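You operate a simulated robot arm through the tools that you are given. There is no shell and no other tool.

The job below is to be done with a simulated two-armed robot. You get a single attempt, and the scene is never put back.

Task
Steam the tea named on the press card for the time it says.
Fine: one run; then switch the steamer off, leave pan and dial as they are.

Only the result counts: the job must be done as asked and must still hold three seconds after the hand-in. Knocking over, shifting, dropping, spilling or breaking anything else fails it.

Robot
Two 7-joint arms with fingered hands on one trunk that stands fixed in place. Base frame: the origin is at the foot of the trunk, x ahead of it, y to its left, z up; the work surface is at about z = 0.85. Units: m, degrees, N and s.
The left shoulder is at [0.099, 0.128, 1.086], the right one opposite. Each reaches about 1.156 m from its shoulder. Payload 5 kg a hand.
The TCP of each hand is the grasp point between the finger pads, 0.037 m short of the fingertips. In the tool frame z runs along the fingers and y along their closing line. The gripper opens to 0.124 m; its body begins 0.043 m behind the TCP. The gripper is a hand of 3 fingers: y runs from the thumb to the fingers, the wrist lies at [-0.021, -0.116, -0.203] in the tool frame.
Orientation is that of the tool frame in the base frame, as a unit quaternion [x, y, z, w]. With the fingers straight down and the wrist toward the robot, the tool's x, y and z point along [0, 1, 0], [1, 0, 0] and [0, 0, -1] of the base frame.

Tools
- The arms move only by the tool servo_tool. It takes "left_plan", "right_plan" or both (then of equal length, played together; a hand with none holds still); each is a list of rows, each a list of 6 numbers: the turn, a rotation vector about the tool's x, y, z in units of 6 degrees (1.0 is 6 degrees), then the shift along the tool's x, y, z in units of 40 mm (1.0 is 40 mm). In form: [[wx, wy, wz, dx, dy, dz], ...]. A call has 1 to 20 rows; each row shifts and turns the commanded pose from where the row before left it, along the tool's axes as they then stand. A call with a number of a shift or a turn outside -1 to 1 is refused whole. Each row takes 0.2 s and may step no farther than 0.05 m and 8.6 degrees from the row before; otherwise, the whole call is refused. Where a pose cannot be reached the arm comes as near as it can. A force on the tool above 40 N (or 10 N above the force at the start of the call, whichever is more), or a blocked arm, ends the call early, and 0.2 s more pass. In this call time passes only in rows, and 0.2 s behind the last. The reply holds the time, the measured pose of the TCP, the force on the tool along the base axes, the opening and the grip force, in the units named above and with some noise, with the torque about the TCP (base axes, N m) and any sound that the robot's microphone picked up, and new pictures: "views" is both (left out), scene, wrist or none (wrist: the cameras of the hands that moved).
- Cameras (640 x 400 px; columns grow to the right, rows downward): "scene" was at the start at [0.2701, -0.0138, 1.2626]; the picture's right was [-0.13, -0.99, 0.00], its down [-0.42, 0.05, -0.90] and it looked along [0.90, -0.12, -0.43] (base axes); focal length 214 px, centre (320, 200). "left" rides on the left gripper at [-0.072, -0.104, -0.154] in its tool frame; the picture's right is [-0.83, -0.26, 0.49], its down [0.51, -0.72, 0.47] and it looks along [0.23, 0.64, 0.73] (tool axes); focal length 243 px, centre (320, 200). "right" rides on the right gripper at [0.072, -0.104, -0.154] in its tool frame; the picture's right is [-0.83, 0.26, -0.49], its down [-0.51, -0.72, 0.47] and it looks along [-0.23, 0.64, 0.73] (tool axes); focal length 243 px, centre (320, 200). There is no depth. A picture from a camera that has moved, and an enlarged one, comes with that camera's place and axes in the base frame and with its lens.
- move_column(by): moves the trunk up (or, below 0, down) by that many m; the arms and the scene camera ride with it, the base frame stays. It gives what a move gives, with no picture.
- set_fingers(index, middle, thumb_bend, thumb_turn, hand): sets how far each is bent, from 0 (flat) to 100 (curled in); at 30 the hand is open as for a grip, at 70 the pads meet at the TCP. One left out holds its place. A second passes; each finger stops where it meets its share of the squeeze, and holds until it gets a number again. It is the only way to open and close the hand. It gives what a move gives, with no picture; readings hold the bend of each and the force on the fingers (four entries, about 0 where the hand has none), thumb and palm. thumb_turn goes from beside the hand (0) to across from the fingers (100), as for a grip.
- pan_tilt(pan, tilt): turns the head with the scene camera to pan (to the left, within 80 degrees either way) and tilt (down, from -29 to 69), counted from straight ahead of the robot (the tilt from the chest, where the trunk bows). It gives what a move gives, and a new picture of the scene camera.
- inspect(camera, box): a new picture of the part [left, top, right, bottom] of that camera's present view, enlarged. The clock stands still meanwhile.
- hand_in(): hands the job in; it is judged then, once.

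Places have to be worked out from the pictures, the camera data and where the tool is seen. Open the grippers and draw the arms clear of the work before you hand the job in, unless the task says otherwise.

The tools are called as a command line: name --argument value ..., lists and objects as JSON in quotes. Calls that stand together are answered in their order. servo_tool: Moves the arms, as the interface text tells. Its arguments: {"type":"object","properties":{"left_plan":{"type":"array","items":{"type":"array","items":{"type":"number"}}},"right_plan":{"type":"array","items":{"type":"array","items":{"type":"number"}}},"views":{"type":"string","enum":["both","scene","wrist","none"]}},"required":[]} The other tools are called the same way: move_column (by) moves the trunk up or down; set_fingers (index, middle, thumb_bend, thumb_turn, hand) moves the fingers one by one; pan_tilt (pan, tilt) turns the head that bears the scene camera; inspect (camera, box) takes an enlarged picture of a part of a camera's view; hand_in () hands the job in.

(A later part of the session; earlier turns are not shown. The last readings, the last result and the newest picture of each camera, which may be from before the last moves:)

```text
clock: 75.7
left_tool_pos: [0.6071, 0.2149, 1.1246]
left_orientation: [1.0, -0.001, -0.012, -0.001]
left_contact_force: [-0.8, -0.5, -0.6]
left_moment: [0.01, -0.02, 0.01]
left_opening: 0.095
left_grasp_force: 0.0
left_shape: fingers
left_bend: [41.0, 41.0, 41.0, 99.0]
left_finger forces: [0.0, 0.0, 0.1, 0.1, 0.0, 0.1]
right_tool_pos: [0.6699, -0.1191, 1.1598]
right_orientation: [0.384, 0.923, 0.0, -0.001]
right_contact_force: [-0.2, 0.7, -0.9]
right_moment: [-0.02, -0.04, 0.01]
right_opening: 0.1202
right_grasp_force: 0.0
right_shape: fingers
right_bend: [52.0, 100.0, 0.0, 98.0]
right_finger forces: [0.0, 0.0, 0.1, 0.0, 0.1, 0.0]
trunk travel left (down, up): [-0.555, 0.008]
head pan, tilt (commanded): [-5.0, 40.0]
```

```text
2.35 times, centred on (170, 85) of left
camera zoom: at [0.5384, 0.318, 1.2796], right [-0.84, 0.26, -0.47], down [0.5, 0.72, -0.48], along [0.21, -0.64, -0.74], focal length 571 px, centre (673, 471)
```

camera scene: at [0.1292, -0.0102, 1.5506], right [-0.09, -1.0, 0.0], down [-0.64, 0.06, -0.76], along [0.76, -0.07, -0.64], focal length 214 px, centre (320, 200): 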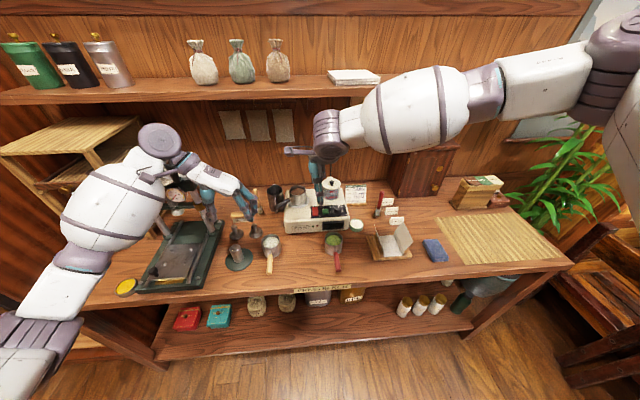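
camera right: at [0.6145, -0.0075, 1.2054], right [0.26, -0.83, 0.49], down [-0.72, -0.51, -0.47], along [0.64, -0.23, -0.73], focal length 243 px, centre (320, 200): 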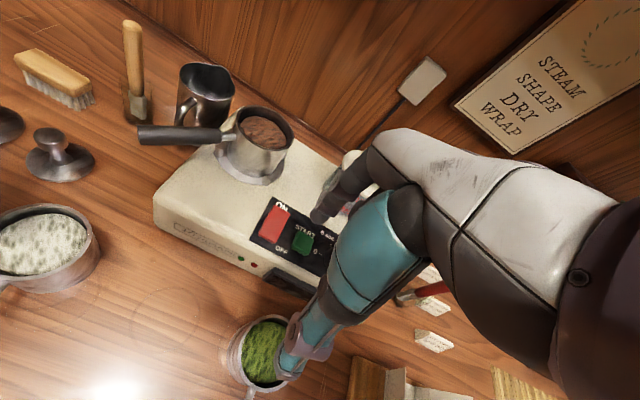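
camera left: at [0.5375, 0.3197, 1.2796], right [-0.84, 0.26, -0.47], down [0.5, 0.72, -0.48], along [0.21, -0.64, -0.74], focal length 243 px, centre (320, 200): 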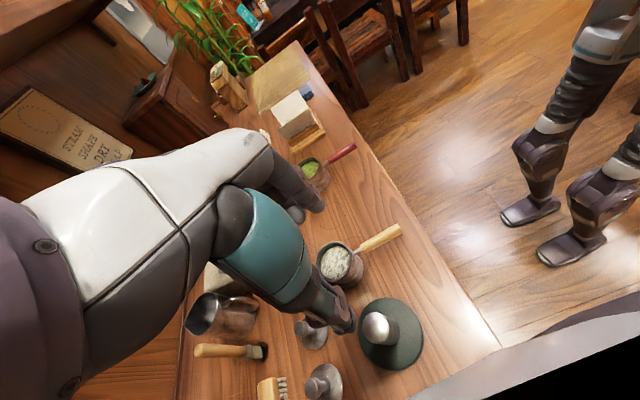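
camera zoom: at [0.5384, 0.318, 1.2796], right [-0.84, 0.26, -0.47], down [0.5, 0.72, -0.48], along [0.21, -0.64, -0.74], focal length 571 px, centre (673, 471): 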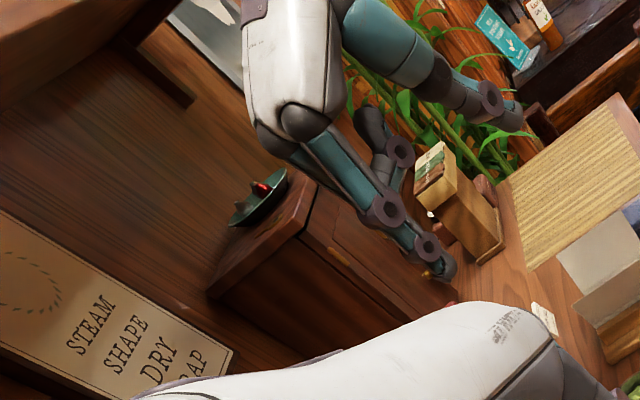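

Now the index finger is visible from the scene camera; its tip is at about (0.696,-0.091,1.119). I bring it above the ON end of the rocker.

servo_tool --right_plan '[[0, 0, 0, -0.181, 0.57, 0.625], [0, 0, 0, -0.181, 0.57, 0.625], [0, 0, 0, -0.181, 0.57, 0.625], [0, 0, 0, -0.181, 0.57, 0.625]]' --views "both"

inspect --camera "scene" --box '[290, 160, 370, 230]'

inspect --camera "right" --box '[230, 160, 390, 320]'

```text
clock: 76.7
left_tool_pos: [0.6101, 0.2139, 1.1216]
left_orientation: [1.0, 0.0, -0.014, -0.002]
left_contact_force: [-0.1, -0.1, 0.2]
left_moment: [-0.02, 0.03, -0.01]
left_opening: 0.0954
left_grasp_force: 0.0
left_shape: fingers
left_bend: [41.0, 41.0, 41.0, 99.0]
left_finger forces: [0.0, 0.1, 0.1, 0.0, 0.1, 0.1]
right_tool_pos: [0.7554, -0.0752, 1.0567]
right_orientation: [0.383, 0.924, -0.001, -0.001]
right_contact_force: [0.3, 0.8, -0.7]
right_moment: [0.0, 0.02, 0.0]
right_opening: 0.1204
right_grasp_force: 0.0
right_shape: fingers
right_bend: [52.0, 100.0, 0.0, 98.0]
right_finger forces: [0.0, 0.0, 0.0, 0.0, 0.0, 0.0]
trunk travel left (down, up): [-0.555, 0.008]
head pan, tilt (commanded): [-5.0, 40.0]
camera scene: at [0.1287, -0.01, 1.5507], right [-0.09, -1.0, 0.0], down [-0.64, 0.06, -0.76], along [0.76, -0.07, -0.64], focal length 214 px, centre (320, 200)
camera right: at [0.6322, -0.0977, 1.2115], right [0.77, -0.4, 0.49], down [-0.15, -0.87, -0.47], along [0.61, 0.29, -0.73], focal length 243 px, centre (320, 200)
```

scene: 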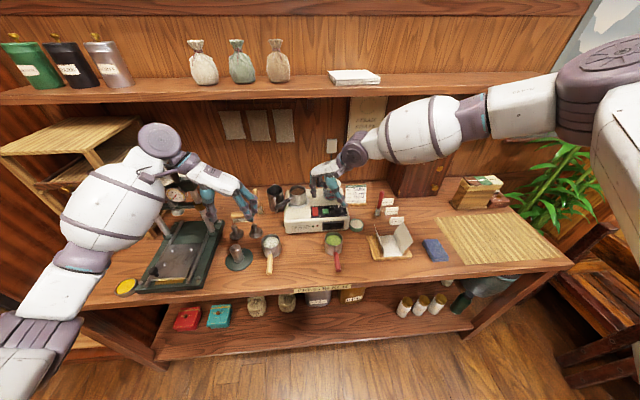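
right: 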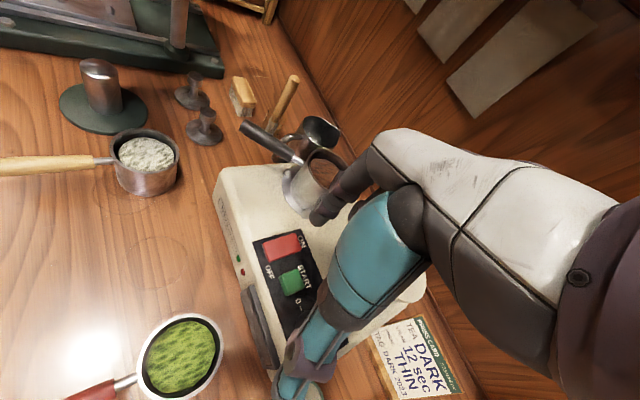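

```text
5.71 times, centred on (330, 195) of scene
camera zoom: at [0.1287, -0.01, 1.5507], right [-0.09, -1.0, 0.0], down [-0.64, 0.06, -0.76], along [0.76, -0.07, -0.64], focal length 1226 px, centre (263, 229)
```

zoom: 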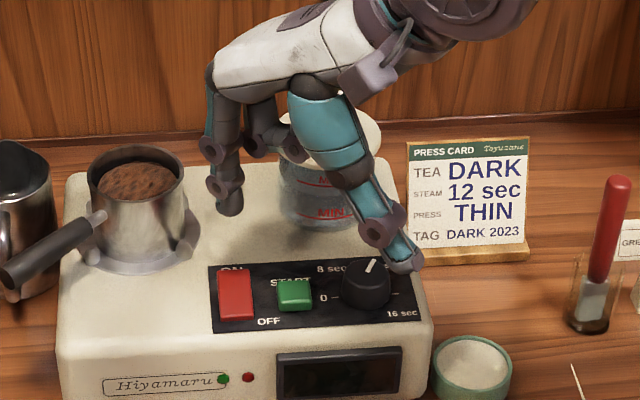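

```text
2.50 times, centred on (310, 240) of right
camera zoom: at [0.6322, -0.0977, 1.2115], right [0.77, -0.4, 0.49], down [-0.15, -0.87, -0.47], along [0.61, 0.29, -0.73], focal length 606 px, centre (345, 100)
```

zoom: 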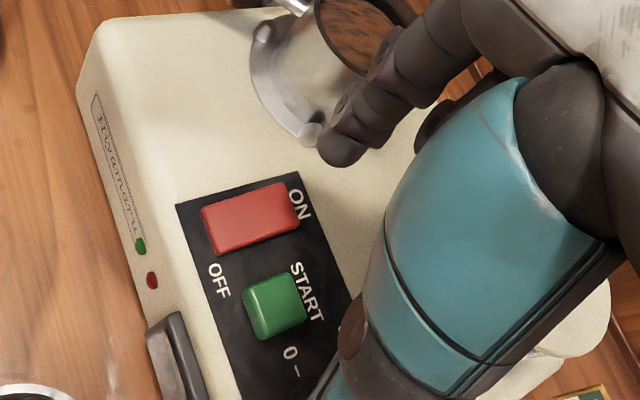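

Index tip measured at (0.781,-0.044) in both cameras — right above the rocker's ON half. I lower 45 mm, then check.

servo_tool --right_plan '[[0, 0, 0, 0, 0, 0.5], [0, 0, 0, 0, 0, 0.4], [0, 0, 0, 0, 0, 0.25]]' --views "none"

inspect --camera "scene" --box '[295, 180, 355, 225]'

inspect --camera "right" --box '[230, 160, 390, 320]'

```text
clock: 77.5
left_tool_pos: [0.6063, 0.2155, 1.1244]
left_orientation: [1.0, 0.0, -0.011, -0.002]
left_contact_force: [0.5, -0.5, 0.2]
left_moment: [-0.01, 0.0, 0.03]
left_opening: 0.0947
left_grasp_force: 0.0
left_shape: fingers
left_bend: [41.0, 41.0, 41.0, 99.0]
left_finger forces: [0.0, 0.0, 0.1, 0.0, 0.0, 0.0]
right_tool_pos: [0.7468, -0.0818, 1.0217]
right_orientation: [0.384, 0.924, 0.001, 0.001]
right_contact_force: [0.0, 1.5, 0.1]
right_moment: [0.0, -0.03, 0.02]
right_opening: 0.1204
right_grasp_force: 0.0
right_shape: fingers
right_bend: [52.0, 100.0, 0.0, 98.0]
right_finger forces: [0.1, 0.0, 0.0, 0.0, 0.1, 0.0]
right hand out of reach, approached as far as the arm can: row 2, 3
trunk travel left (down, up): [-0.555, 0.008]
head pan, tilt (commanded): [-5.0, 40.0]
```

```text
8.89 times, centred on (325, 202) of scene
camera zoom: at [0.1241, -0.0093, 1.5515], right [-0.09, -1.0, 0.0], down [-0.64, 0.06, -0.77], along [0.76, -0.07, -0.64], focal length 1906 px, centre (276, 178)
```

zoom: 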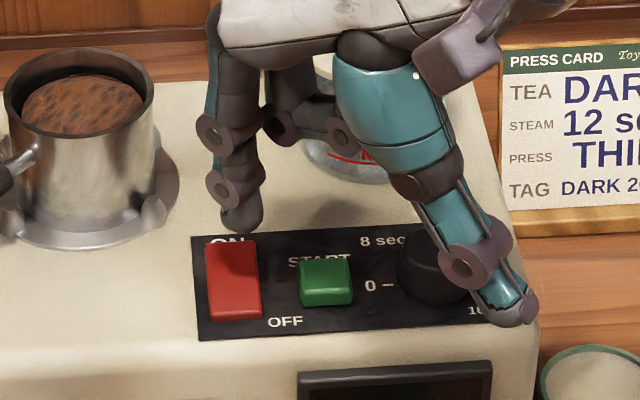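

```text
2.50 times, centred on (310, 240) of right
camera zoom: at [0.6214, -0.1042, 1.1756], right [0.77, -0.4, 0.49], down [-0.15, -0.87, -0.47], along [0.62, 0.29, -0.73], focal length 606 px, centre (345, 100)
```

zoom: 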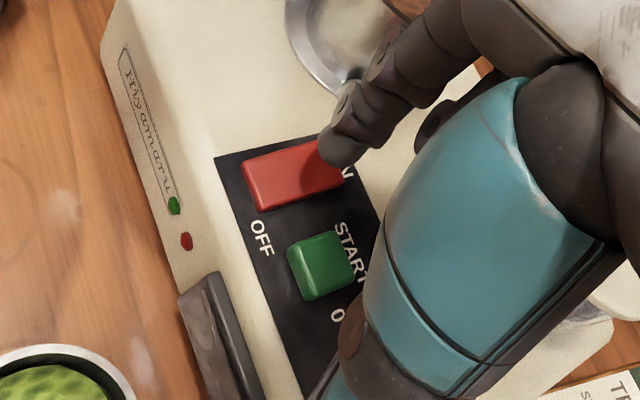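

The right arm again reaches its limit at TCP z≈1.02 with the trunk this high. I raise both hands a little and lower the trunk by 0.1 m so the right arm can go lower.

servo_tool --left_plan '[[0, 0, 0, 0, 0, -0.9], [0, 0, 0, 0, 0, -0.9], [0, 0, 0, 0, 0, -0.2]]' --right_plan '[[0, 0, 0, 0, 0, -0.9], [0, 0, 0, 0, 0, -0.9], [0, 0, 0, 0, 0, -0.9]]' --views "none"

move_column --by -0.1

pan_tilt --pan -5 --tilt 38

inspect --camera "scene" --box '[270, 150, 390, 240]'

```text
clock: 78.3
left_tool_pos: [0.6067, 0.2149, 1.2058]
left_orientation: [1.0, 0.0, -0.013, -0.002]
left_contact_force: [-0.4, 0.1, 0.1]
left_moment: [0.0, -0.02, 0.0]
left_opening: 0.0953
left_grasp_force: 0.1
left_shape: fingers
left_bend: [41.0, 41.0, 41.0, 99.0]
left_finger forces: [0.0, 0.1, 0.0, 0.0, 0.0, 0.1]
right_tool_pos: [0.748, -0.082, 1.1292]
right_orientation: [0.384, 0.924, 0.0, -0.001]
right_contact_force: [-0.4, 0.2, 0.2]
right_moment: [0.01, 0.0, 0.04]
right_opening: 0.1202
right_grasp_force: 0.0
right_shape: fingers
right_bend: [52.0, 100.0, 0.0, 98.0]
right_finger forces: [0.1, 0.1, 0.0, 0.0, 0.0, 0.0]
trunk travel left (down, up): [-0.555, 0.008]
head pan, tilt (commanded): [-5.0, 40.0]
```

```text
clock: 79.6
left_tool_pos: [0.6072, 0.2135, 1.1058]
left_orientation: [1.0, 0.0, -0.011, -0.001]
left_contact_force: [-0.7, 0.1, -0.5]
left_moment: [-0.01, 0.0, 0.0]
left_opening: 0.095
left_grasp_force: 0.1
left_shape: fingers
left_bend: [41.0, 41.0, 41.0, 99.0]
left_finger forces: [0.0, 0.0, 0.1, 0.0, 0.1, 0.0]
right_tool_pos: [0.7466, -0.0822, 1.0301]
right_orientation: [0.383, 0.924, 0.001, 0.001]
right_contact_force: [-0.6, 0.6, 0.2]
right_moment: [0.03, 0.01, 0.0]
right_opening: 0.1203
right_grasp_force: 0.1
right_shape: fingers
right_bend: [52.0, 100.0, 0.0, 98.0]
right_finger forces: [0.0, 0.0, 0.0, 0.0, 0.0, 0.1]
trunk travel left (down, up): [-0.455, 0.108]
head pan, tilt (commanded): [-5.0, 40.0]
```

```text
clock: 80.3
left_tool_pos: [0.6075, 0.214, 1.1066]
left_orientation: [1.0, 0.0, -0.012, -0.002]
left_contact_force: [-0.4, -0.2, -0.2]
left_moment: [0.02, 0.0, 0.0]
left_opening: 0.0953
left_grasp_force: 0.1
left_shape: fingers
left_bend: [41.0, 41.0, 41.0, 99.0]
left_finger forces: [0.0, 0.0, 0.0, 0.1, 0.0, 0.0]
right_tool_pos: [0.7463, -0.0827, 1.0287]
right_orientation: [0.384, 0.923, 0.0, 0.0]
right_contact_force: [-0.1, -0.8, -0.4]
right_moment: [-0.01, -0.02, 0.02]
right_opening: 0.1205
right_grasp_force: 0.0
right_shape: fingers
right_bend: [52.0, 100.0, 0.0, 98.0]
right_finger forces: [0.0, 0.1, 0.0, 0.1, 0.0, 0.0]
trunk travel left (down, up): [-0.455, 0.108]
head pan, tilt (commanded): [-5.0, 38.0]
camera scene: at [0.2128, -0.0096, 1.4323], right [-0.09, -1.0, 0.0], down [-0.61, 0.05, -0.79], along [0.79, -0.07, -0.62], focal length 214 px, centre (320, 200)
```

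scene: 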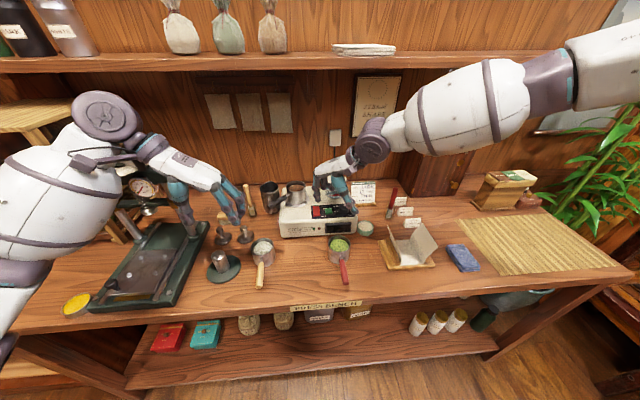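

```text
4.44 times, centred on (330, 195) of scene
camera zoom: at [0.2128, -0.0096, 1.4323], right [-0.09, -1.0, 0.0], down [-0.61, 0.05, -0.79], along [0.79, -0.07, -0.62], focal length 953 px, centre (276, 222)
```

zoom: 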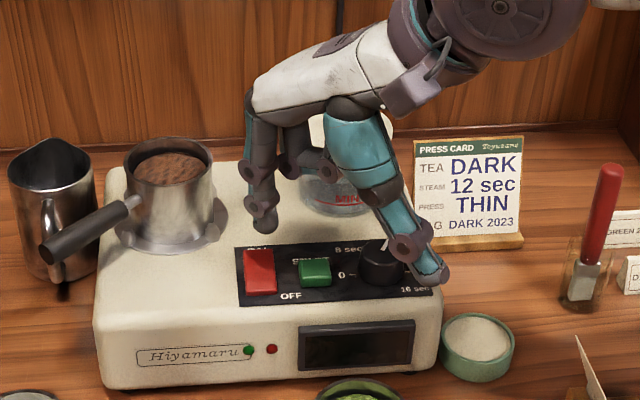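

The trunk is 0.1 m lower. I shift the fingertip 8 mm forward/7 mm left to (0.780,-0.044) and lower toward the rocker.

servo_tool --right_plan '[[0, 0, 0, 0, 0.265, 0], [0, 0, 0, 0, 0, 0.35], [0, 0, 0, 0, 0, 0.25]]' --views "none"

inspect --camera "scene" --box '[300, 180, 350, 225]'

inspect --camera "right" --box '[230, 160, 390, 320]'

```text
clock: 81.1
left_tool_pos: [0.6079, 0.2131, 1.1039]
left_orientation: [1.0, 0.0, -0.013, -0.002]
left_contact_force: [0.0, -1.3, 0.3]
left_moment: [0.0, 0.01, 0.0]
left_opening: 0.0953
left_grasp_force: 0.1
left_shape: fingers
left_bend: [41.0, 41.0, 41.0, 99.0]
left_finger forces: [0.0, 0.0, 0.1, 0.1, 0.0, 0.0]
right_tool_pos: [0.7538, -0.0733, 1.0031]
right_orientation: [0.383, 0.924, 0.0, -0.001]
right_contact_force: [-0.5, -0.2, -0.7]
right_moment: [-0.03, 0.02, -0.01]
right_opening: 0.1201
right_grasp_force: 0.1
right_shape: fingers
right_bend: [52.0, 100.0, 0.0, 98.0]
right_finger forces: [0.0, 0.0, 0.0, 0.0, 0.0, 0.0]
trunk travel left (down, up): [-0.455, 0.108]
head pan, tilt (commanded): [-5.0, 38.0]
```

```text
8.89 times, centred on (325, 202) of scene
camera zoom: at [0.2139, -0.0096, 1.4321], right [-0.09, -1.0, 0.0], down [-0.61, 0.05, -0.79], along [0.78, -0.07, -0.62], focal length 1906 px, centre (276, 178)
```

zoom: 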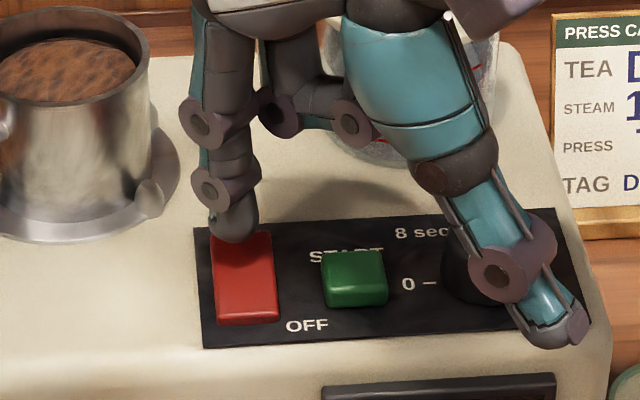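

```text
2.50 times, centred on (310, 240) of right
camera zoom: at [0.6299, -0.0962, 1.1578], right [0.77, -0.4, 0.49], down [-0.15, -0.87, -0.47], along [0.62, 0.29, -0.73], focal length 606 px, centre (345, 100)
```

zoom: 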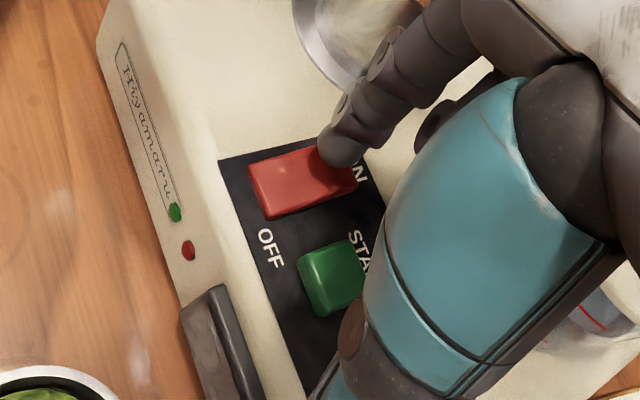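

Now reachable and positioned over the ON end. I press down in small steps.

servo_tool --right_plan '[[0, 0, 0, 0, 0, 0.1], [0, 0, 0, 0, 0, 0.1], [0, 0, 0, 0, 0, 0.08]]' --views "none"

inspect --camera "scene" --box '[300, 180, 350, 225]'

inspect --camera "scene" --box '[270, 180, 370, 245]'

```text
clock: 81.9
left_tool_pos: [0.6069, 0.2143, 1.1051]
left_orientation: [1.0, 0.0, -0.012, -0.001]
left_contact_force: [-0.2, 0.5, -0.7]
left_moment: [0.0, -0.03, 0.02]
left_opening: 0.0953
left_grasp_force: 0.1
left_shape: fingers
left_bend: [41.0, 41.0, 41.0, 99.0]
left_finger forces: [0.0, 0.0, 0.1, 0.1, 0.0, 0.0]
right_tool_pos: [0.7535, -0.0756, 0.9931]
right_orientation: [0.384, 0.923, 0.001, 0.0]
right_contact_force: [0.5, -0.2, 1.1]
right_moment: [0.02, -0.02, 0.03]
right_opening: 0.1201
right_grasp_force: 0.1
right_shape: fingers
right_bend: [52.0, 100.0, 0.0, 98.0]
right_finger forces: [0.0, 0.0, 0.1, 0.0, 0.1, 0.0]
trunk travel left (down, up): [-0.455, 0.108]
head pan, tilt (commanded): [-5.0, 38.0]
```

```text
8.89 times, centred on (325, 202) of scene
camera zoom: at [0.2133, -0.0096, 1.4322], right [-0.09, -1.0, 0.0], down [-0.61, 0.05, -0.79], along [0.79, -0.07, -0.62], focal length 1906 px, centre (276, 178)
```

zoom: 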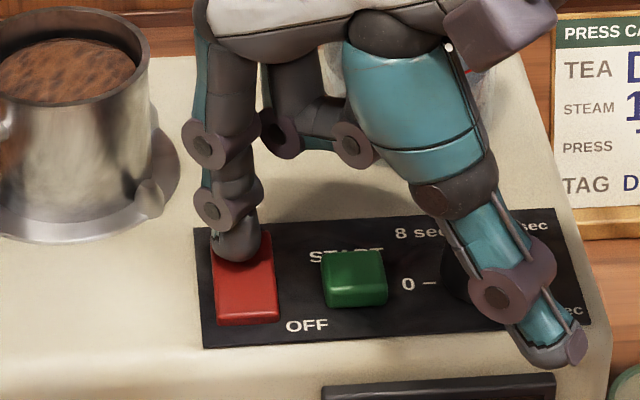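

```text
6.15 times, centred on (320, 212) of scene
camera zoom: at [0.2133, -0.0096, 1.4322], right [-0.09, -1.0, 0.0], down [-0.61, 0.05, -0.79], along [0.79, -0.07, -0.62], focal length 1320 px, centre (320, 123)
```

zoom: 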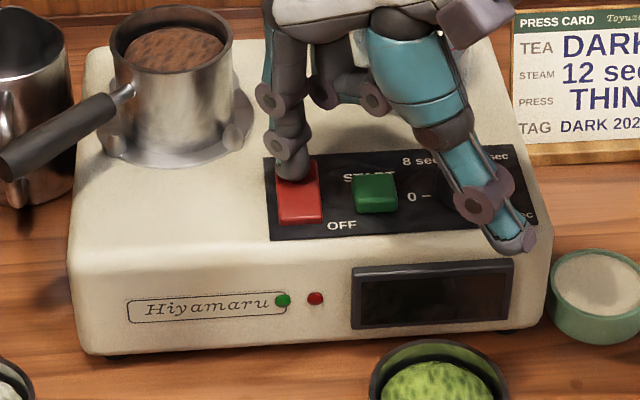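

Fingertip about touching. I press 6 mm further in 2 mm steps.

servo_tool --right_plan '[[0, 0, 0, 0, 0, 0.05], [0, 0, 0, 0, 0, 0.05], [0, 0, 0, 0, 0, 0.05]]' --views "none"

inspect --camera "scene" --box '[270, 180, 370, 245]'

```text
clock: 82.7
left_tool_pos: [0.6076, 0.2142, 1.1074]
left_orientation: [1.0, -0.001, -0.012, -0.002]
left_contact_force: [-0.4, 0.4, -0.2]
left_moment: [-0.01, -0.04, 0.01]
left_opening: 0.0954
left_grasp_force: 0.2
left_shape: fingers
left_bend: [41.0, 41.0, 41.0, 99.0]
left_finger forces: [0.0, 0.1, 0.0, 0.0, 0.0, 0.0]
right_tool_pos: [0.7547, -0.0743, 0.9909]
right_orientation: [0.383, 0.924, 0.002, 0.002]
right_contact_force: [1.7, -1.5, 18.6]
right_moment: [0.66, -0.44, -0.09]
right_opening: 0.1208
right_grasp_force: 8.8
right_shape: fingers
right_bend: [52.0, 100.0, 0.0, 98.0]
right_finger forces: [18.0, 0.0, 0.0, 0.0, 0.0, 0.1]
trunk travel left (down, up): [-0.455, 0.108]
head pan, tilt (commanded): [-5.0, 38.0]
```

```text
6.15 times, centred on (320, 212) of scene
camera zoom: at [0.2113, -0.0098, 1.4328], right [-0.09, -1.0, 0.0], down [-0.61, 0.05, -0.79], along [0.79, -0.07, -0.61], focal length 1320 px, centre (320, 123)
```

zoom: 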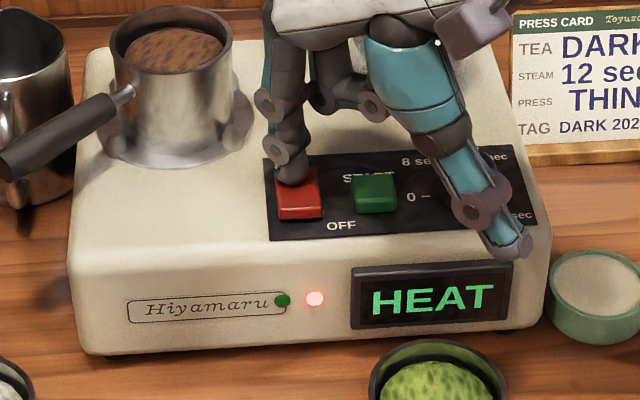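

The steamer is on: display shows HEAT and the red lamp is lit. I lift the finger, move above START (0.761,-0.0865) at a safe height, and wait for it to become ready.

servo_tool --right_plan '[[0, 0, 0, 0, 0, -0.4], [0, 0, 0, 0, 0, -0.7], [0, 0, 0, 0, 0, -0.4], [0, 0, 0, -0.2, -0.545, 0], [0, 0, 0, -0.215, -0.545, 0]]' --views "none"

inspect --camera "scene" --box '[270, 180, 370, 245]'

inspect --camera "right" --box '[230, 160, 390, 320]'

```text
clock: 83.9
left_tool_pos: [0.6066, 0.2131, 1.1065]
left_orientation: [1.0, 0.0, -0.011, -0.002]
left_contact_force: [-0.4, -0.7, -0.2]
left_moment: [0.01, 0.02, 0.01]
left_opening: 0.0947
left_grasp_force: 0.1
left_shape: fingers
left_bend: [41.0, 41.0, 41.0, 99.0]
left_finger forces: [0.0, 0.1, 0.0, 0.0, 0.0, 0.0]
right_tool_pos: [0.7358, -0.1194, 1.0484]
right_orientation: [0.382, 0.924, 0.0, 0.0]
right_contact_force: [-1.4, -0.5, 0.1]
right_moment: [0.04, 0.0, 0.01]
right_opening: 0.1205
right_grasp_force: 0.1
right_shape: fingers
right_bend: [52.0, 100.0, 0.0, 98.0]
right_finger forces: [0.0, 0.0, 0.0, 0.0, 0.1, 0.0]
trunk travel left (down, up): [-0.455, 0.108]
head pan, tilt (commanded): [-5.0, 38.0]
```

```text
6.15 times, centred on (320, 212) of scene
camera zoom: at [0.212, -0.0107, 1.4324], right [-0.09, -1.0, 0.0], down [-0.61, 0.05, -0.79], along [0.79, -0.07, -0.61], focal length 1320 px, centre (320, 123)
```

zoom: 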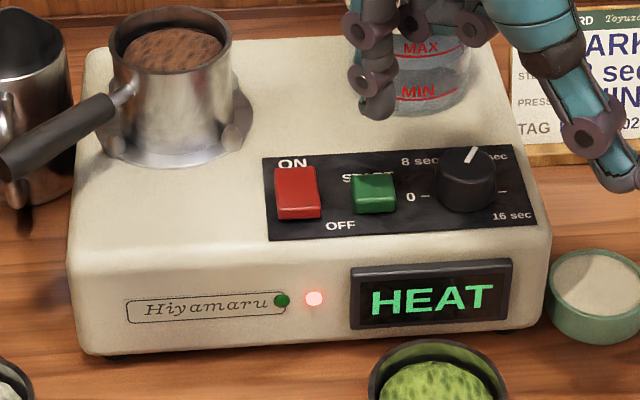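

```text
2.50 times, centred on (310, 240) of right
camera zoom: at [0.6099, -0.1415, 1.2028], right [0.77, -0.4, 0.49], down [-0.15, -0.87, -0.47], along [0.62, 0.29, -0.73], focal length 606 px, centre (345, 100)
```

zoom: 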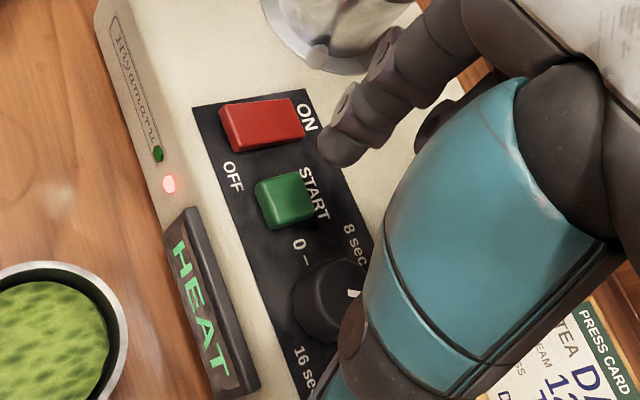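

The fingertip is right above START. I wait 4 s in place and check the display.

servo_tool --right_plan '[[0, 0, 0, 0, 0, 0], [0, 0, 0, 0, 0, 0], [0, 0, 0, 0, 0, 0], [0, 0, 0, 0, 0, 0], [0, 0, 0, 0, 0, 0], [0, 0, 0, 0, 0, 0], [0, 0, 0, 0, 0, 0], [0, 0, 0, 0, 0, 0], [0, 0, 0, 0, 0, 0], [0, 0, 0, 0, 0, 0], [0, 0, 0, 0, 0, 0], [0, 0, 0, 0, 0, 0], [0, 0, 0, 0, 0, 0], [0, 0, 0, 0, 0, 0], [0, 0, 0, 0, 0, 0], [0, 0, 0, 0, 0, 0], [0, 0, 0, 0, 0, 0], [0, 0, 0, 0, 0, 0], [0, 0, 0, 0, 0, 0], [0, 0, 0, 0, 0, 0]]' --views "none"

inspect --camera "scene" --box '[270, 180, 370, 245]'

```text
clock: 88.1
left_tool_pos: [0.6084, 0.2139, 1.1051]
left_orientation: [1.0, 0.0, -0.012, -0.002]
left_contact_force: [-0.1, -0.1, 0.4]
left_moment: [0.02, 0.02, 0.05]
left_opening: 0.0953
left_grasp_force: 0.1
left_shape: fingers
left_bend: [41.0, 41.0, 41.0, 99.0]
left_finger forces: [0.0, 0.0, 0.0, 0.1, 0.1, 0.0]
right_tool_pos: [0.7366, -0.1178, 1.0485]
right_orientation: [0.384, 0.923, -0.001, 0.0]
right_contact_force: [-0.3, 1.1, 0.4]
right_moment: [0.01, 0.04, -0.02]
right_opening: 0.12
right_grasp_force: 0.1
right_shape: fingers
right_bend: [52.0, 100.0, 0.0, 98.0]
right_finger forces: [0.0, 0.0, 0.1, 0.1, 0.0, 0.0]
trunk travel left (down, up): [-0.455, 0.108]
head pan, tilt (commanded): [-5.0, 38.0]
```

```text
6.15 times, centred on (320, 212) of scene
camera zoom: at [0.2134, -0.0096, 1.4322], right [-0.09, -1.0, 0.0], down [-0.61, 0.05, -0.79], along [0.79, -0.07, -0.62], focal length 1320 px, centre (320, 123)
```

zoom: 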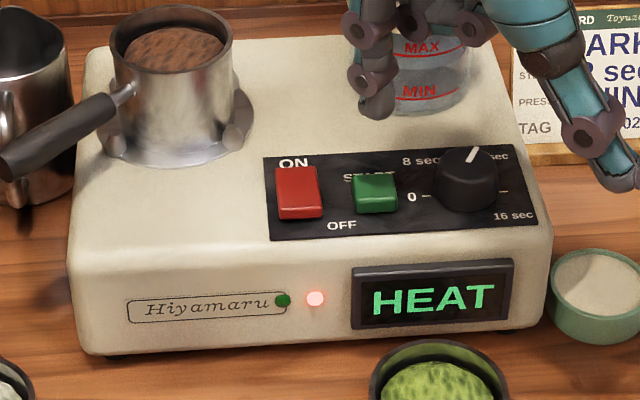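

Still heating. I keep waiting and check again, holding still.

servo_tool --right_plan '[[0, 0, 0, 0, 0, 0], [0, 0, 0, 0, 0, 0], [0, 0, 0, 0, 0, 0], [0, 0, 0, 0, 0, 0], [0, 0, 0, 0, 0, 0], [0, 0, 0, 0, 0, 0], [0, 0, 0, 0, 0, 0], [0, 0, 0, 0, 0, 0], [0, 0, 0, 0, 0, 0], [0, 0, 0, 0, 0, 0], [0, 0, 0, 0, 0, 0], [0, 0, 0, 0, 0, 0], [0, 0, 0, 0, 0, 0], [0, 0, 0, 0, 0, 0], [0, 0, 0, 0, 0, 0], [0, 0, 0, 0, 0, 0], [0, 0, 0, 0, 0, 0], [0, 0, 0, 0, 0, 0], [0, 0, 0, 0, 0, 0], [0, 0, 0, 0, 0, 0]]' --views "none"

inspect --camera "scene" --box '[270, 180, 370, 245]'

```text
clock: 92.3
left_tool_pos: [0.6076, 0.2125, 1.1066]
left_orientation: [1.0, 0.0, -0.013, -0.002]
left_contact_force: [-0.6, -0.1, 0.2]
left_moment: [-0.02, 0.02, -0.04]
left_opening: 0.0951
left_grasp_force: 0.0
left_shape: fingers
left_bend: [41.0, 41.0, 41.0, 99.0]
left_finger forces: [0.1, 0.0, 0.1, 0.1, 0.1, 0.0]
right_tool_pos: [0.7358, -0.1168, 1.0489]
right_orientation: [0.384, 0.923, 0.001, 0.0]
right_contact_force: [-0.2, -0.5, -0.4]
right_moment: [0.0, 0.02, 0.01]
right_opening: 0.1206
right_grasp_force: 0.0
right_shape: fingers
right_bend: [52.0, 100.0, 0.0, 98.0]
right_finger forces: [0.0, 0.1, 0.0, 0.0, 0.1, 0.0]
trunk travel left (down, up): [-0.455, 0.108]
head pan, tilt (commanded): [-5.0, 38.0]
```

```text
6.15 times, centred on (320, 212) of scene
camera zoom: at [0.2134, -0.0096, 1.4322], right [-0.09, -1.0, 0.0], down [-0.61, 0.05, -0.79], along [0.79, -0.07, -0.62], focal length 1320 px, centre (320, 123)
```

zoom: 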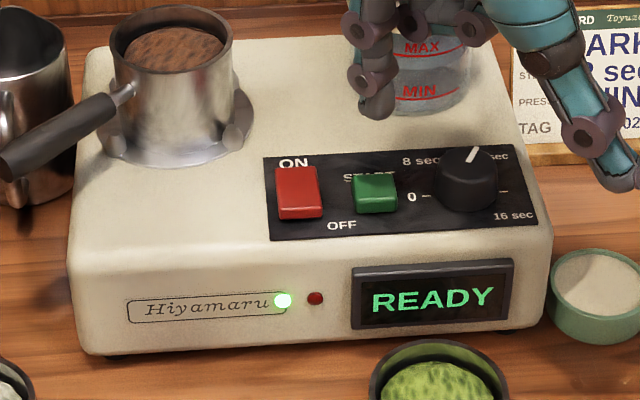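

READY with the green lamp lit and dial on 12. I lower to just above START.

servo_tool --right_plan '[[0, 0, 0, 0, 0, 0.5], [0, 0, 0, 0, 0, 0.4], [0, 0, 0, 0, 0, 0.2]]' --views "none"

inspect --camera "scene" --box '[300, 180, 350, 225]'

inspect --camera "right" --box '[230, 160, 390, 320]'

```text
clock: 93.1
left_tool_pos: [0.6073, 0.2138, 1.1052]
left_orientation: [1.0, 0.0, -0.012, -0.002]
left_contact_force: [0.4, 0.1, 0.5]
left_moment: [0.02, 0.0, 0.03]
left_opening: 0.095
left_grasp_force: 0.0
left_shape: fingers
left_bend: [41.0, 41.0, 41.0, 99.0]
left_finger forces: [0.0, 0.0, 0.1, 0.0, 0.0, 0.1]
right_tool_pos: [0.736, -0.1162, 1.0039]
right_orientation: [0.384, 0.923, -0.001, 0.0]
right_contact_force: [-0.6, -0.9, 1.9]
right_moment: [-0.02, 0.0, -0.01]
right_opening: 0.1203
right_grasp_force: 0.0
right_shape: fingers
right_bend: [52.0, 100.0, 0.0, 98.0]
right_finger forces: [0.1, 0.0, 0.0, 0.0, 0.0, 0.1]
trunk travel left (down, up): [-0.455, 0.108]
head pan, tilt (commanded): [-5.0, 38.0]
```

```text
8.89 times, centred on (325, 202) of scene
camera zoom: at [0.2133, -0.0096, 1.4322], right [-0.09, -1.0, 0.0], down [-0.61, 0.05, -0.79], along [0.79, -0.07, -0.62], focal length 1906 px, centre (276, 178)
```

zoom: 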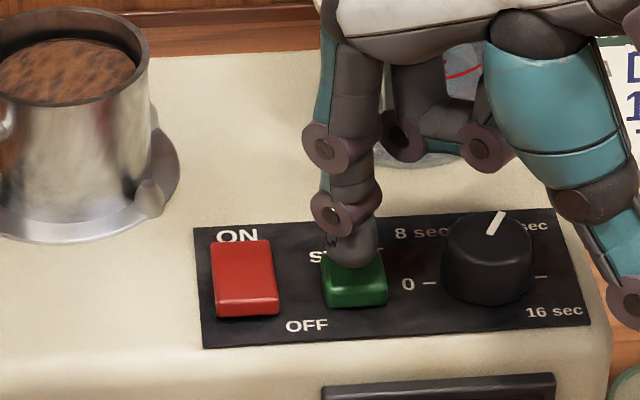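

```text
2.50 times, centred on (310, 240) of right
camera zoom: at [0.6108, -0.1396, 1.1579], right [0.77, -0.4, 0.49], down [-0.15, -0.87, -0.47], along [0.62, 0.29, -0.73], focal length 606 px, centre (345, 100)
```

zoom: 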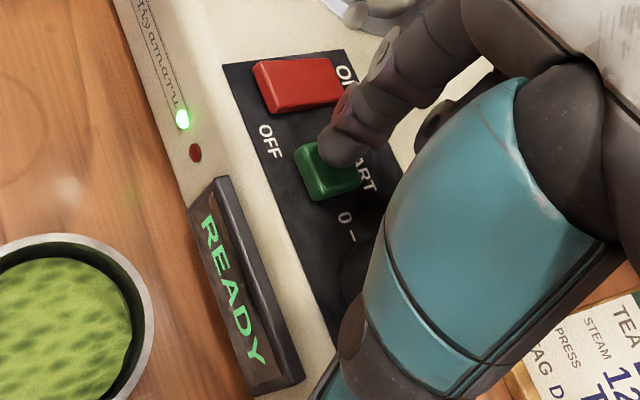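

The tip is on the START button and clear of everything else. I press down ~10 mm total in small steps.

servo_tool --right_plan '[[0, 0, 0, 0, 0, 0.08], [0, 0, 0, 0, 0, 0.08], [0, 0, 0, 0, 0, 0.08]]' --views "none"

inspect --camera "scene" --box '[270, 180, 370, 245]'

```text
clock: 93.9
left_tool_pos: [0.6087, 0.2146, 1.1048]
left_orientation: [1.0, 0.0, -0.012, -0.002]
left_contact_force: [0.2, 0.1, 0.1]
left_moment: [-0.01, 0.01, -0.02]
left_opening: 0.0952
left_grasp_force: 0.0
left_shape: fingers
left_bend: [41.0, 41.0, 41.0, 99.0]
left_finger forces: [0.1, 0.0, 0.0, 0.0, 0.1, 0.0]
right_tool_pos: [0.736, -0.1163, 0.9935]
right_orientation: [0.384, 0.923, -0.001, 0.001]
right_contact_force: [-0.4, -0.5, 0.5]
right_moment: [0.06, -0.02, -0.02]
right_opening: 0.1203
right_grasp_force: 0.6
right_shape: fingers
right_bend: [52.0, 100.0, 0.0, 98.0]
right_finger forces: [1.0, 0.0, 0.1, 0.1, 0.0, 0.0]
trunk travel left (down, up): [-0.455, 0.108]
head pan, tilt (commanded): [-5.0, 38.0]
```

```text
6.15 times, centred on (320, 212) of scene
camera zoom: at [0.2133, -0.0096, 1.4322], right [-0.09, -1.0, 0.0], down [-0.61, 0.05, -0.79], along [0.79, -0.07, -0.62], focal length 1320 px, centre (320, 123)
```

zoom: 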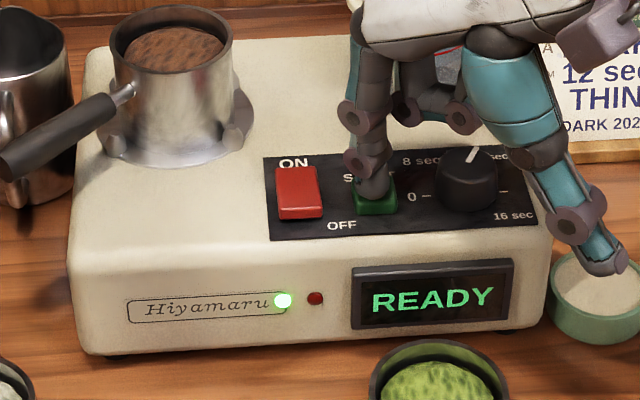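

Contact just made (1 N), display still READY. I press 5 mm more.

servo_tool --right_plan '[[0, 0, 0, 0, 0, 0.05], [0, 0, 0, 0, 0, 0.05]]' --views "none"

inspect --camera "scene" --box '[270, 180, 370, 245]'

```text
clock: 94.5
left_tool_pos: [0.6073, 0.2119, 1.1055]
left_orientation: [1.0, 0.0, -0.013, -0.002]
left_contact_force: [0.1, -0.7, -0.1]
left_moment: [0.02, 0.02, 0.02]
left_opening: 0.0953
left_grasp_force: 0.1
left_shape: fingers
left_bend: [41.0, 41.0, 41.0, 99.0]
left_finger forces: [0.0, 0.0, 0.1, 0.1, 0.1, 0.0]
right_tool_pos: [0.7356, -0.1164, 0.9903]
right_orientation: [0.383, 0.924, 0.0, 0.0]
right_contact_force: [1.1, -0.9, 3.1]
right_moment: [0.1, -0.04, -0.01]
right_opening: 0.1202
right_grasp_force: 1.2
right_shape: fingers
right_bend: [52.0, 100.0, 0.0, 98.0]
right_finger forces: [2.6, 0.0, 0.0, 0.0, 0.2, 0.1]
trunk travel left (down, up): [-0.455, 0.108]
head pan, tilt (commanded): [-5.0, 38.0]
heard: click
```

```text
6.15 times, centred on (320, 212) of scene
camera zoom: at [0.2132, -0.0097, 1.4322], right [-0.09, -1.0, 0.0], down [-0.61, 0.05, -0.79], along [0.79, -0.07, -0.62], focal length 1320 px, centre (320, 123)
```

zoom: 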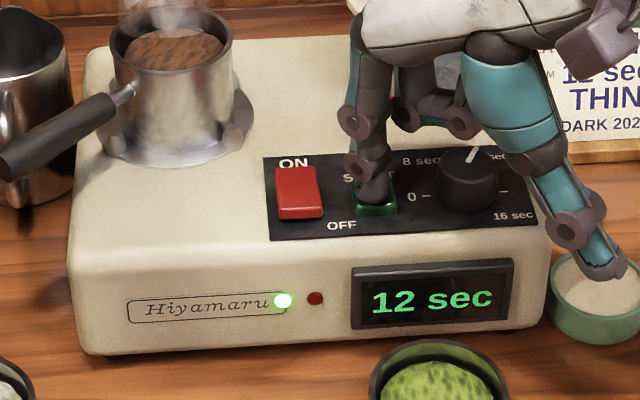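

Click heard, display shows "12 sec" and steam rises — the run has started. I lift the finger off START and move it above the rocker's OFF (near) end while waiting.

servo_tool --right_plan '[[0, 0, 0, 0, 0, -0.3], [0, 0, 0, 0, 0, -0.6], [0, 0, 0, 0, 0, -0.6], [0, 0, 0, 0.4375, 0.2875, 0], [0, 0, 0, 0.4375, 0.2875, 0]]' --views "none"

inspect --camera "scene" --box '[270, 180, 370, 245]'

inspect --camera "right" --box '[230, 160, 390, 320]'

```text
clock: 95.7
left_tool_pos: [0.608, 0.2144, 1.1044]
left_orientation: [1.0, 0.0, -0.013, 0.0]
left_contact_force: [-0.5, 0.3, -0.2]
left_moment: [-0.01, -0.01, -0.01]
left_opening: 0.0953
left_grasp_force: 0.1
left_shape: fingers
left_bend: [41.0, 41.0, 41.0, 99.0]
left_finger forces: [0.1, 0.0, 0.0, 0.0, 0.1, 0.0]
right_tool_pos: [0.7268, -0.0746, 1.0488]
right_orientation: [0.384, 0.924, -0.001, 0.0]
right_contact_force: [0.2, -0.1, -0.6]
right_moment: [-0.03, 0.01, 0.02]
right_opening: 0.1201
right_grasp_force: 0.0
right_shape: fingers
right_bend: [52.0, 100.0, 0.0, 98.0]
right_finger forces: [0.0, 0.0, 0.0, 0.1, 0.0, 0.0]
trunk travel left (down, up): [-0.455, 0.108]
head pan, tilt (commanded): [-5.0, 38.0]
```

```text
6.15 times, centred on (320, 212) of scene
camera zoom: at [0.2134, -0.0085, 1.4322], right [-0.09, -1.0, 0.0], down [-0.61, 0.05, -0.79], along [0.79, -0.07, -0.62], focal length 1320 px, centre (320, 123)
```

zoom: 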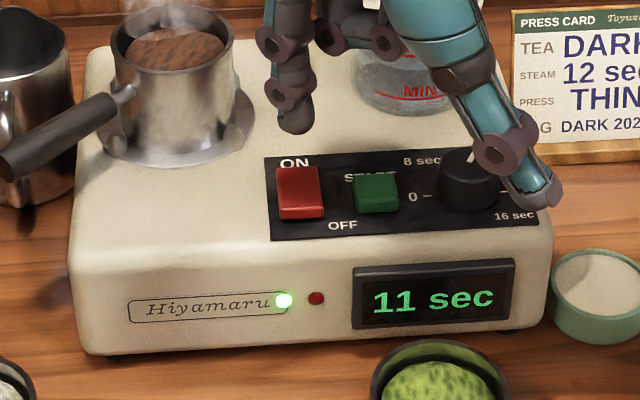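

```text
2.50 times, centred on (310, 240) of right
camera zoom: at [0.6019, -0.0968, 1.203], right [0.77, -0.4, 0.49], down [-0.15, -0.87, -0.47], along [0.62, 0.29, -0.73], focal length 606 px, centre (345, 100)
```

zoom: 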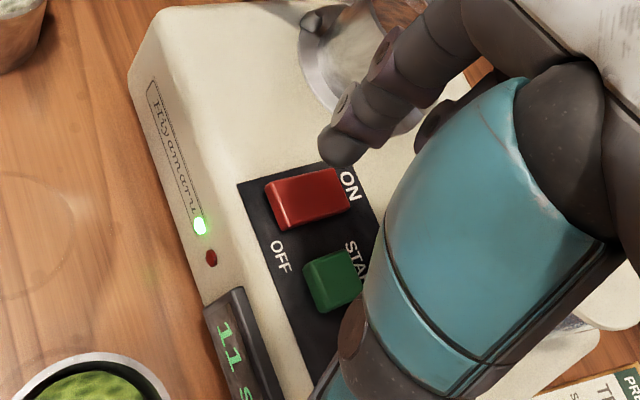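

Counting down (11 sec). I nudge the fingertip to (0.753,-0.044) and wait for the run to end.

servo_tool --right_plan '[[0, 0, 0, -0.14, 0.035, 0], [0, 0, 0, 0, 0, 0], [0, 0, 0, 0, 0, 0], [0, 0, 0, 0, 0, 0], [0, 0, 0, 0, 0, 0], [0, 0, 0, 0, 0, 0], [0, 0, 0, 0, 0, 0], [0, 0, 0, 0, 0, 0], [0, 0, 0, 0, 0, 0], [0, 0, 0, 0, 0, 0], [0, 0, 0, 0, 0, 0], [0, 0, 0, 0, 0, 0], [0, 0, 0, 0, 0, 0], [0, 0, 0, 0, 0, 0], [0, 0, 0, 0, 0, 0], [0, 0, 0, 0, 0, 0], [0, 0, 0, 0, 0, 0], [0, 0, 0, 0, 0, 0], [0, 0, 0, 0, 0, 0], [0, 0, 0, 0, 0, 0]]' --views "none"

servo_tool --right_plan '[[0, 0, 0, 0, 0, 0], [0, 0, 0, 0, 0, 0], [0, 0, 0, 0, 0, 0], [0, 0, 0, 0, 0, 0], [0, 0, 0, 0, 0, 0], [0, 0, 0, 0, 0, 0], [0, 0, 0, 0, 0, 0], [0, 0, 0, 0, 0, 0], [0, 0, 0, 0, 0, 0], [0, 0, 0, 0, 0, 0], [0, 0, 0, 0, 0, 0], [0, 0, 0, 0, 0, 0], [0, 0, 0, 0, 0, 0], [0, 0, 0, 0, 0, 0], [0, 0, 0, 0, 0, 0], [0, 0, 0, 0, 0, 0], [0, 0, 0, 0, 0, 0], [0, 0, 0, 0, 0, 0], [0, 0, 0, 0, 0, 0], [0, 0, 0, 0, 0, 0]]' --views "none"

inspect --camera "scene" --box '[270, 180, 370, 245]'

```text
clock: 99.9
left_tool_pos: [0.6085, 0.2141, 1.1058]
left_orientation: [1.0, 0.0, -0.011, -0.002]
left_contact_force: [0.0, 0.4, 0.2]
left_moment: [-0.03, -0.03, -0.03]
left_opening: 0.0952
left_grasp_force: 0.1
left_shape: fingers
left_bend: [41.0, 41.0, 41.0, 99.0]
left_finger forces: [0.0, 0.0, 0.1, 0.0, 0.0, 0.0]
right_tool_pos: [0.7312, -0.0793, 1.0493]
right_orientation: [0.384, 0.923, 0.0, 0.001]
right_contact_force: [0.3, -0.7, 0.1]
right_moment: [-0.01, 0.01, -0.05]
right_opening: 0.1204
right_grasp_force: 0.0
right_shape: fingers
right_bend: [52.0, 100.0, 0.0, 98.0]
right_finger forces: [0.0, 0.0, 0.0, 0.0, 0.0, 0.0]
trunk travel left (down, up): [-0.455, 0.108]
head pan, tilt (commanded): [-5.0, 38.0]
```

```text
clock: 104.1
left_tool_pos: [0.6072, 0.2141, 1.1057]
left_orientation: [1.0, 0.0, -0.012, -0.002]
left_contact_force: [0.4, -0.6, 0.5]
left_moment: [0.01, -0.01, 0.0]
left_opening: 0.0951
left_grasp_force: 0.0
left_shape: fingers
left_bend: [41.0, 41.0, 41.0, 99.0]
left_finger forces: [0.0, 0.0, 0.1, 0.1, 0.0, 0.0]
right_tool_pos: [0.7317, -0.0788, 1.0497]
right_orientation: [0.384, 0.923, 0.0, 0.0]
right_contact_force: [0.3, 0.3, 0.3]
right_moment: [0.02, 0.05, -0.01]
right_opening: 0.1205
right_grasp_force: 0.1
right_shape: fingers
right_bend: [52.0, 100.0, 0.0, 98.0]
right_finger forces: [0.0, 0.0, 0.1, 0.0, 0.0, 0.1]
trunk travel left (down, up): [-0.455, 0.108]
head pan, tilt (commanded): [-5.0, 38.0]
```

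```text
6.15 times, centred on (320, 212) of scene
camera zoom: at [0.2134, -0.0096, 1.4322], right [-0.09, -1.0, 0.0], down [-0.61, 0.05, -0.79], along [0.79, -0.07, -0.62], focal length 1320 px, centre (320, 123)
```

zoom: 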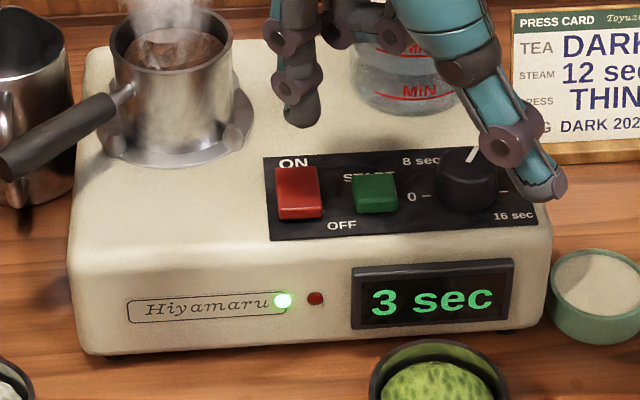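

3 sec left. I wait another 3.6 s and check the display.

servo_tool --right_plan '[[0, 0, 0, 0, 0, 0], [0, 0, 0, 0, 0, 0], [0, 0, 0, 0, 0, 0], [0, 0, 0, 0, 0, 0], [0, 0, 0, 0, 0, 0], [0, 0, 0, 0, 0, 0], [0, 0, 0, 0, 0, 0], [0, 0, 0, 0, 0, 0], [0, 0, 0, 0, 0, 0], [0, 0, 0, 0, 0, 0], [0, 0, 0, 0, 0, 0], [0, 0, 0, 0, 0, 0], [0, 0, 0, 0, 0, 0], [0, 0, 0, 0, 0, 0], [0, 0, 0, 0, 0, 0], [0, 0, 0, 0, 0, 0], [0, 0, 0, 0, 0, 0]]' --views "none"

inspect --camera "scene" --box '[270, 180, 370, 245]'

inspect --camera "right" --box '[230, 160, 390, 320]'

```text
clock: 107.7
left_tool_pos: [0.6084, 0.2136, 1.106]
left_orientation: [1.0, 0.001, -0.012, -0.002]
left_contact_force: [0.7, 0.3, -0.1]
left_moment: [0.03, 0.02, -0.01]
left_opening: 0.0951
left_grasp_force: 0.0
left_shape: fingers
left_bend: [41.0, 41.0, 41.0, 99.0]
left_finger forces: [0.1, 0.1, 0.1, 0.0, 0.1, 0.0]
right_tool_pos: [0.7319, -0.0789, 1.0488]
right_orientation: [0.383, 0.924, 0.0, -0.001]
right_contact_force: [1.5, -0.2, 0.5]
right_moment: [-0.01, 0.01, -0.04]
right_opening: 0.1202
right_grasp_force: 0.0
right_shape: fingers
right_bend: [52.0, 100.0, 0.0, 98.0]
right_finger forces: [0.0, 0.0, 0.0, 0.0, 0.0, 0.1]
trunk travel left (down, up): [-0.455, 0.108]
head pan, tilt (commanded): [-5.0, 38.0]
```

```text
6.15 times, centred on (320, 212) of scene
camera zoom: at [0.2134, -0.0096, 1.4322], right [-0.09, -1.0, 0.0], down [-0.61, 0.05, -0.79], along [0.79, -0.07, -0.62], focal length 1320 px, centre (320, 123)
```

zoom: 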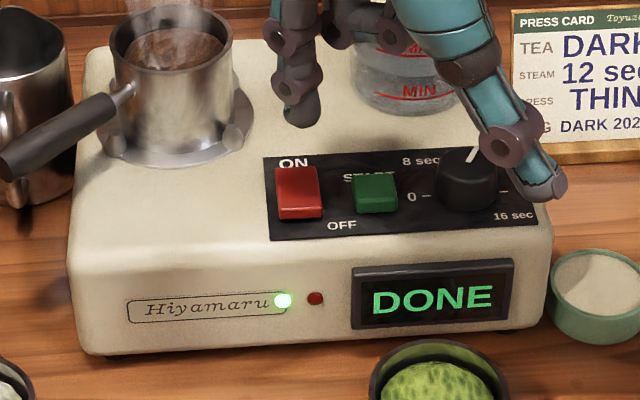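

```text
2.50 times, centred on (310, 240) of right
camera zoom: at [0.6068, -0.1012, 1.2032], right [0.77, -0.4, 0.49], down [-0.15, -0.87, -0.47], along [0.62, 0.29, -0.73], focal length 606 px, centre (345, 100)
```

zoom: 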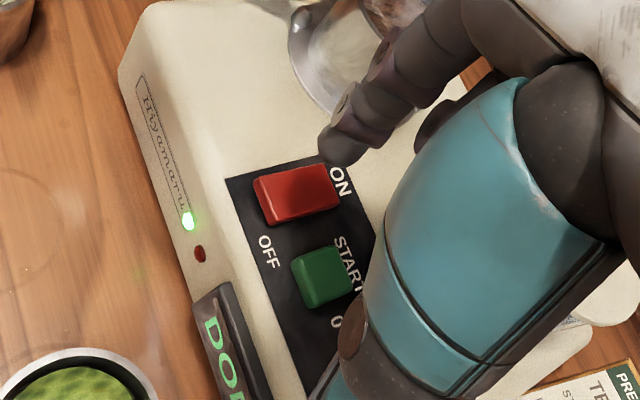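

DONE. Now I switch off: shift 5 mm nearer and lower onto the OFF end of the rocker.

servo_tool --right_plan '[[0, 0, 0, 0.125, -0.05, 0], [0, 0, 0, 0, 0, 0.5], [0, 0, 0, 0, 0, 0.4]]' --views "none"

inspect --camera "scene" --box '[300, 180, 350, 225]'

inspect --camera "right" --box '[230, 160, 390, 320]'

```text
clock: 108.5
left_tool_pos: [0.6092, 0.2142, 1.1051]
left_orientation: [1.0, 0.0, -0.012, -0.001]
left_contact_force: [0.2, 1.0, -0.5]
left_moment: [-0.01, 0.04, 0.01]
left_opening: 0.0952
left_grasp_force: 0.0
left_shape: fingers
left_bend: [41.0, 41.0, 41.0, 99.0]
left_finger forces: [0.1, 0.1, 0.1, 0.0, 0.0, 0.1]
right_tool_pos: [0.7306, -0.0781, 1.0131]
right_orientation: [0.383, 0.924, 0.0, 0.0]
right_contact_force: [-0.5, -0.6, 0.2]
right_moment: [0.0, 0.0, -0.01]
right_opening: 0.1206
right_grasp_force: 0.0
right_shape: fingers
right_bend: [52.0, 100.0, 0.0, 98.0]
right_finger forces: [0.1, 0.0, 0.0, 0.0, 0.0, 0.1]
trunk travel left (down, up): [-0.455, 0.108]
head pan, tilt (commanded): [-5.0, 38.0]
```

```text
8.89 times, centred on (325, 202) of scene
camera zoom: at [0.2141, -0.0096, 1.432], right [-0.09, -1.0, 0.0], down [-0.61, 0.05, -0.79], along [0.78, -0.07, -0.62], focal length 1906 px, centre (276, 178)
```

zoom: 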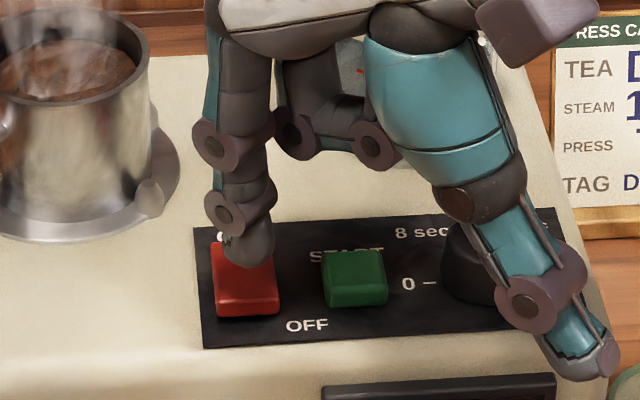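

```text
2.50 times, centred on (310, 240) of right
camera zoom: at [0.6037, -0.0999, 1.1672], right [0.77, -0.4, 0.49], down [-0.15, -0.87, -0.47], along [0.62, 0.29, -0.73], focal length 606 px, centre (345, 100)
```

zoom: 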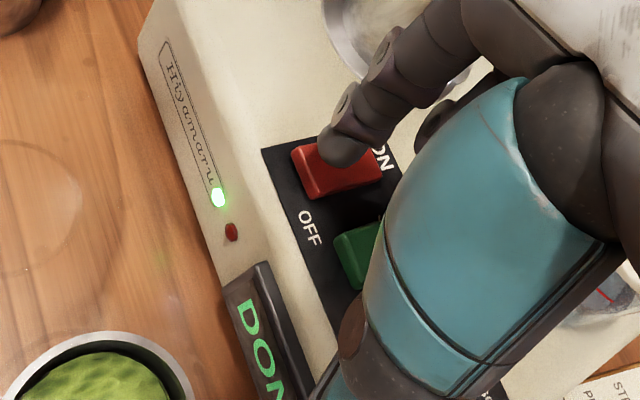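

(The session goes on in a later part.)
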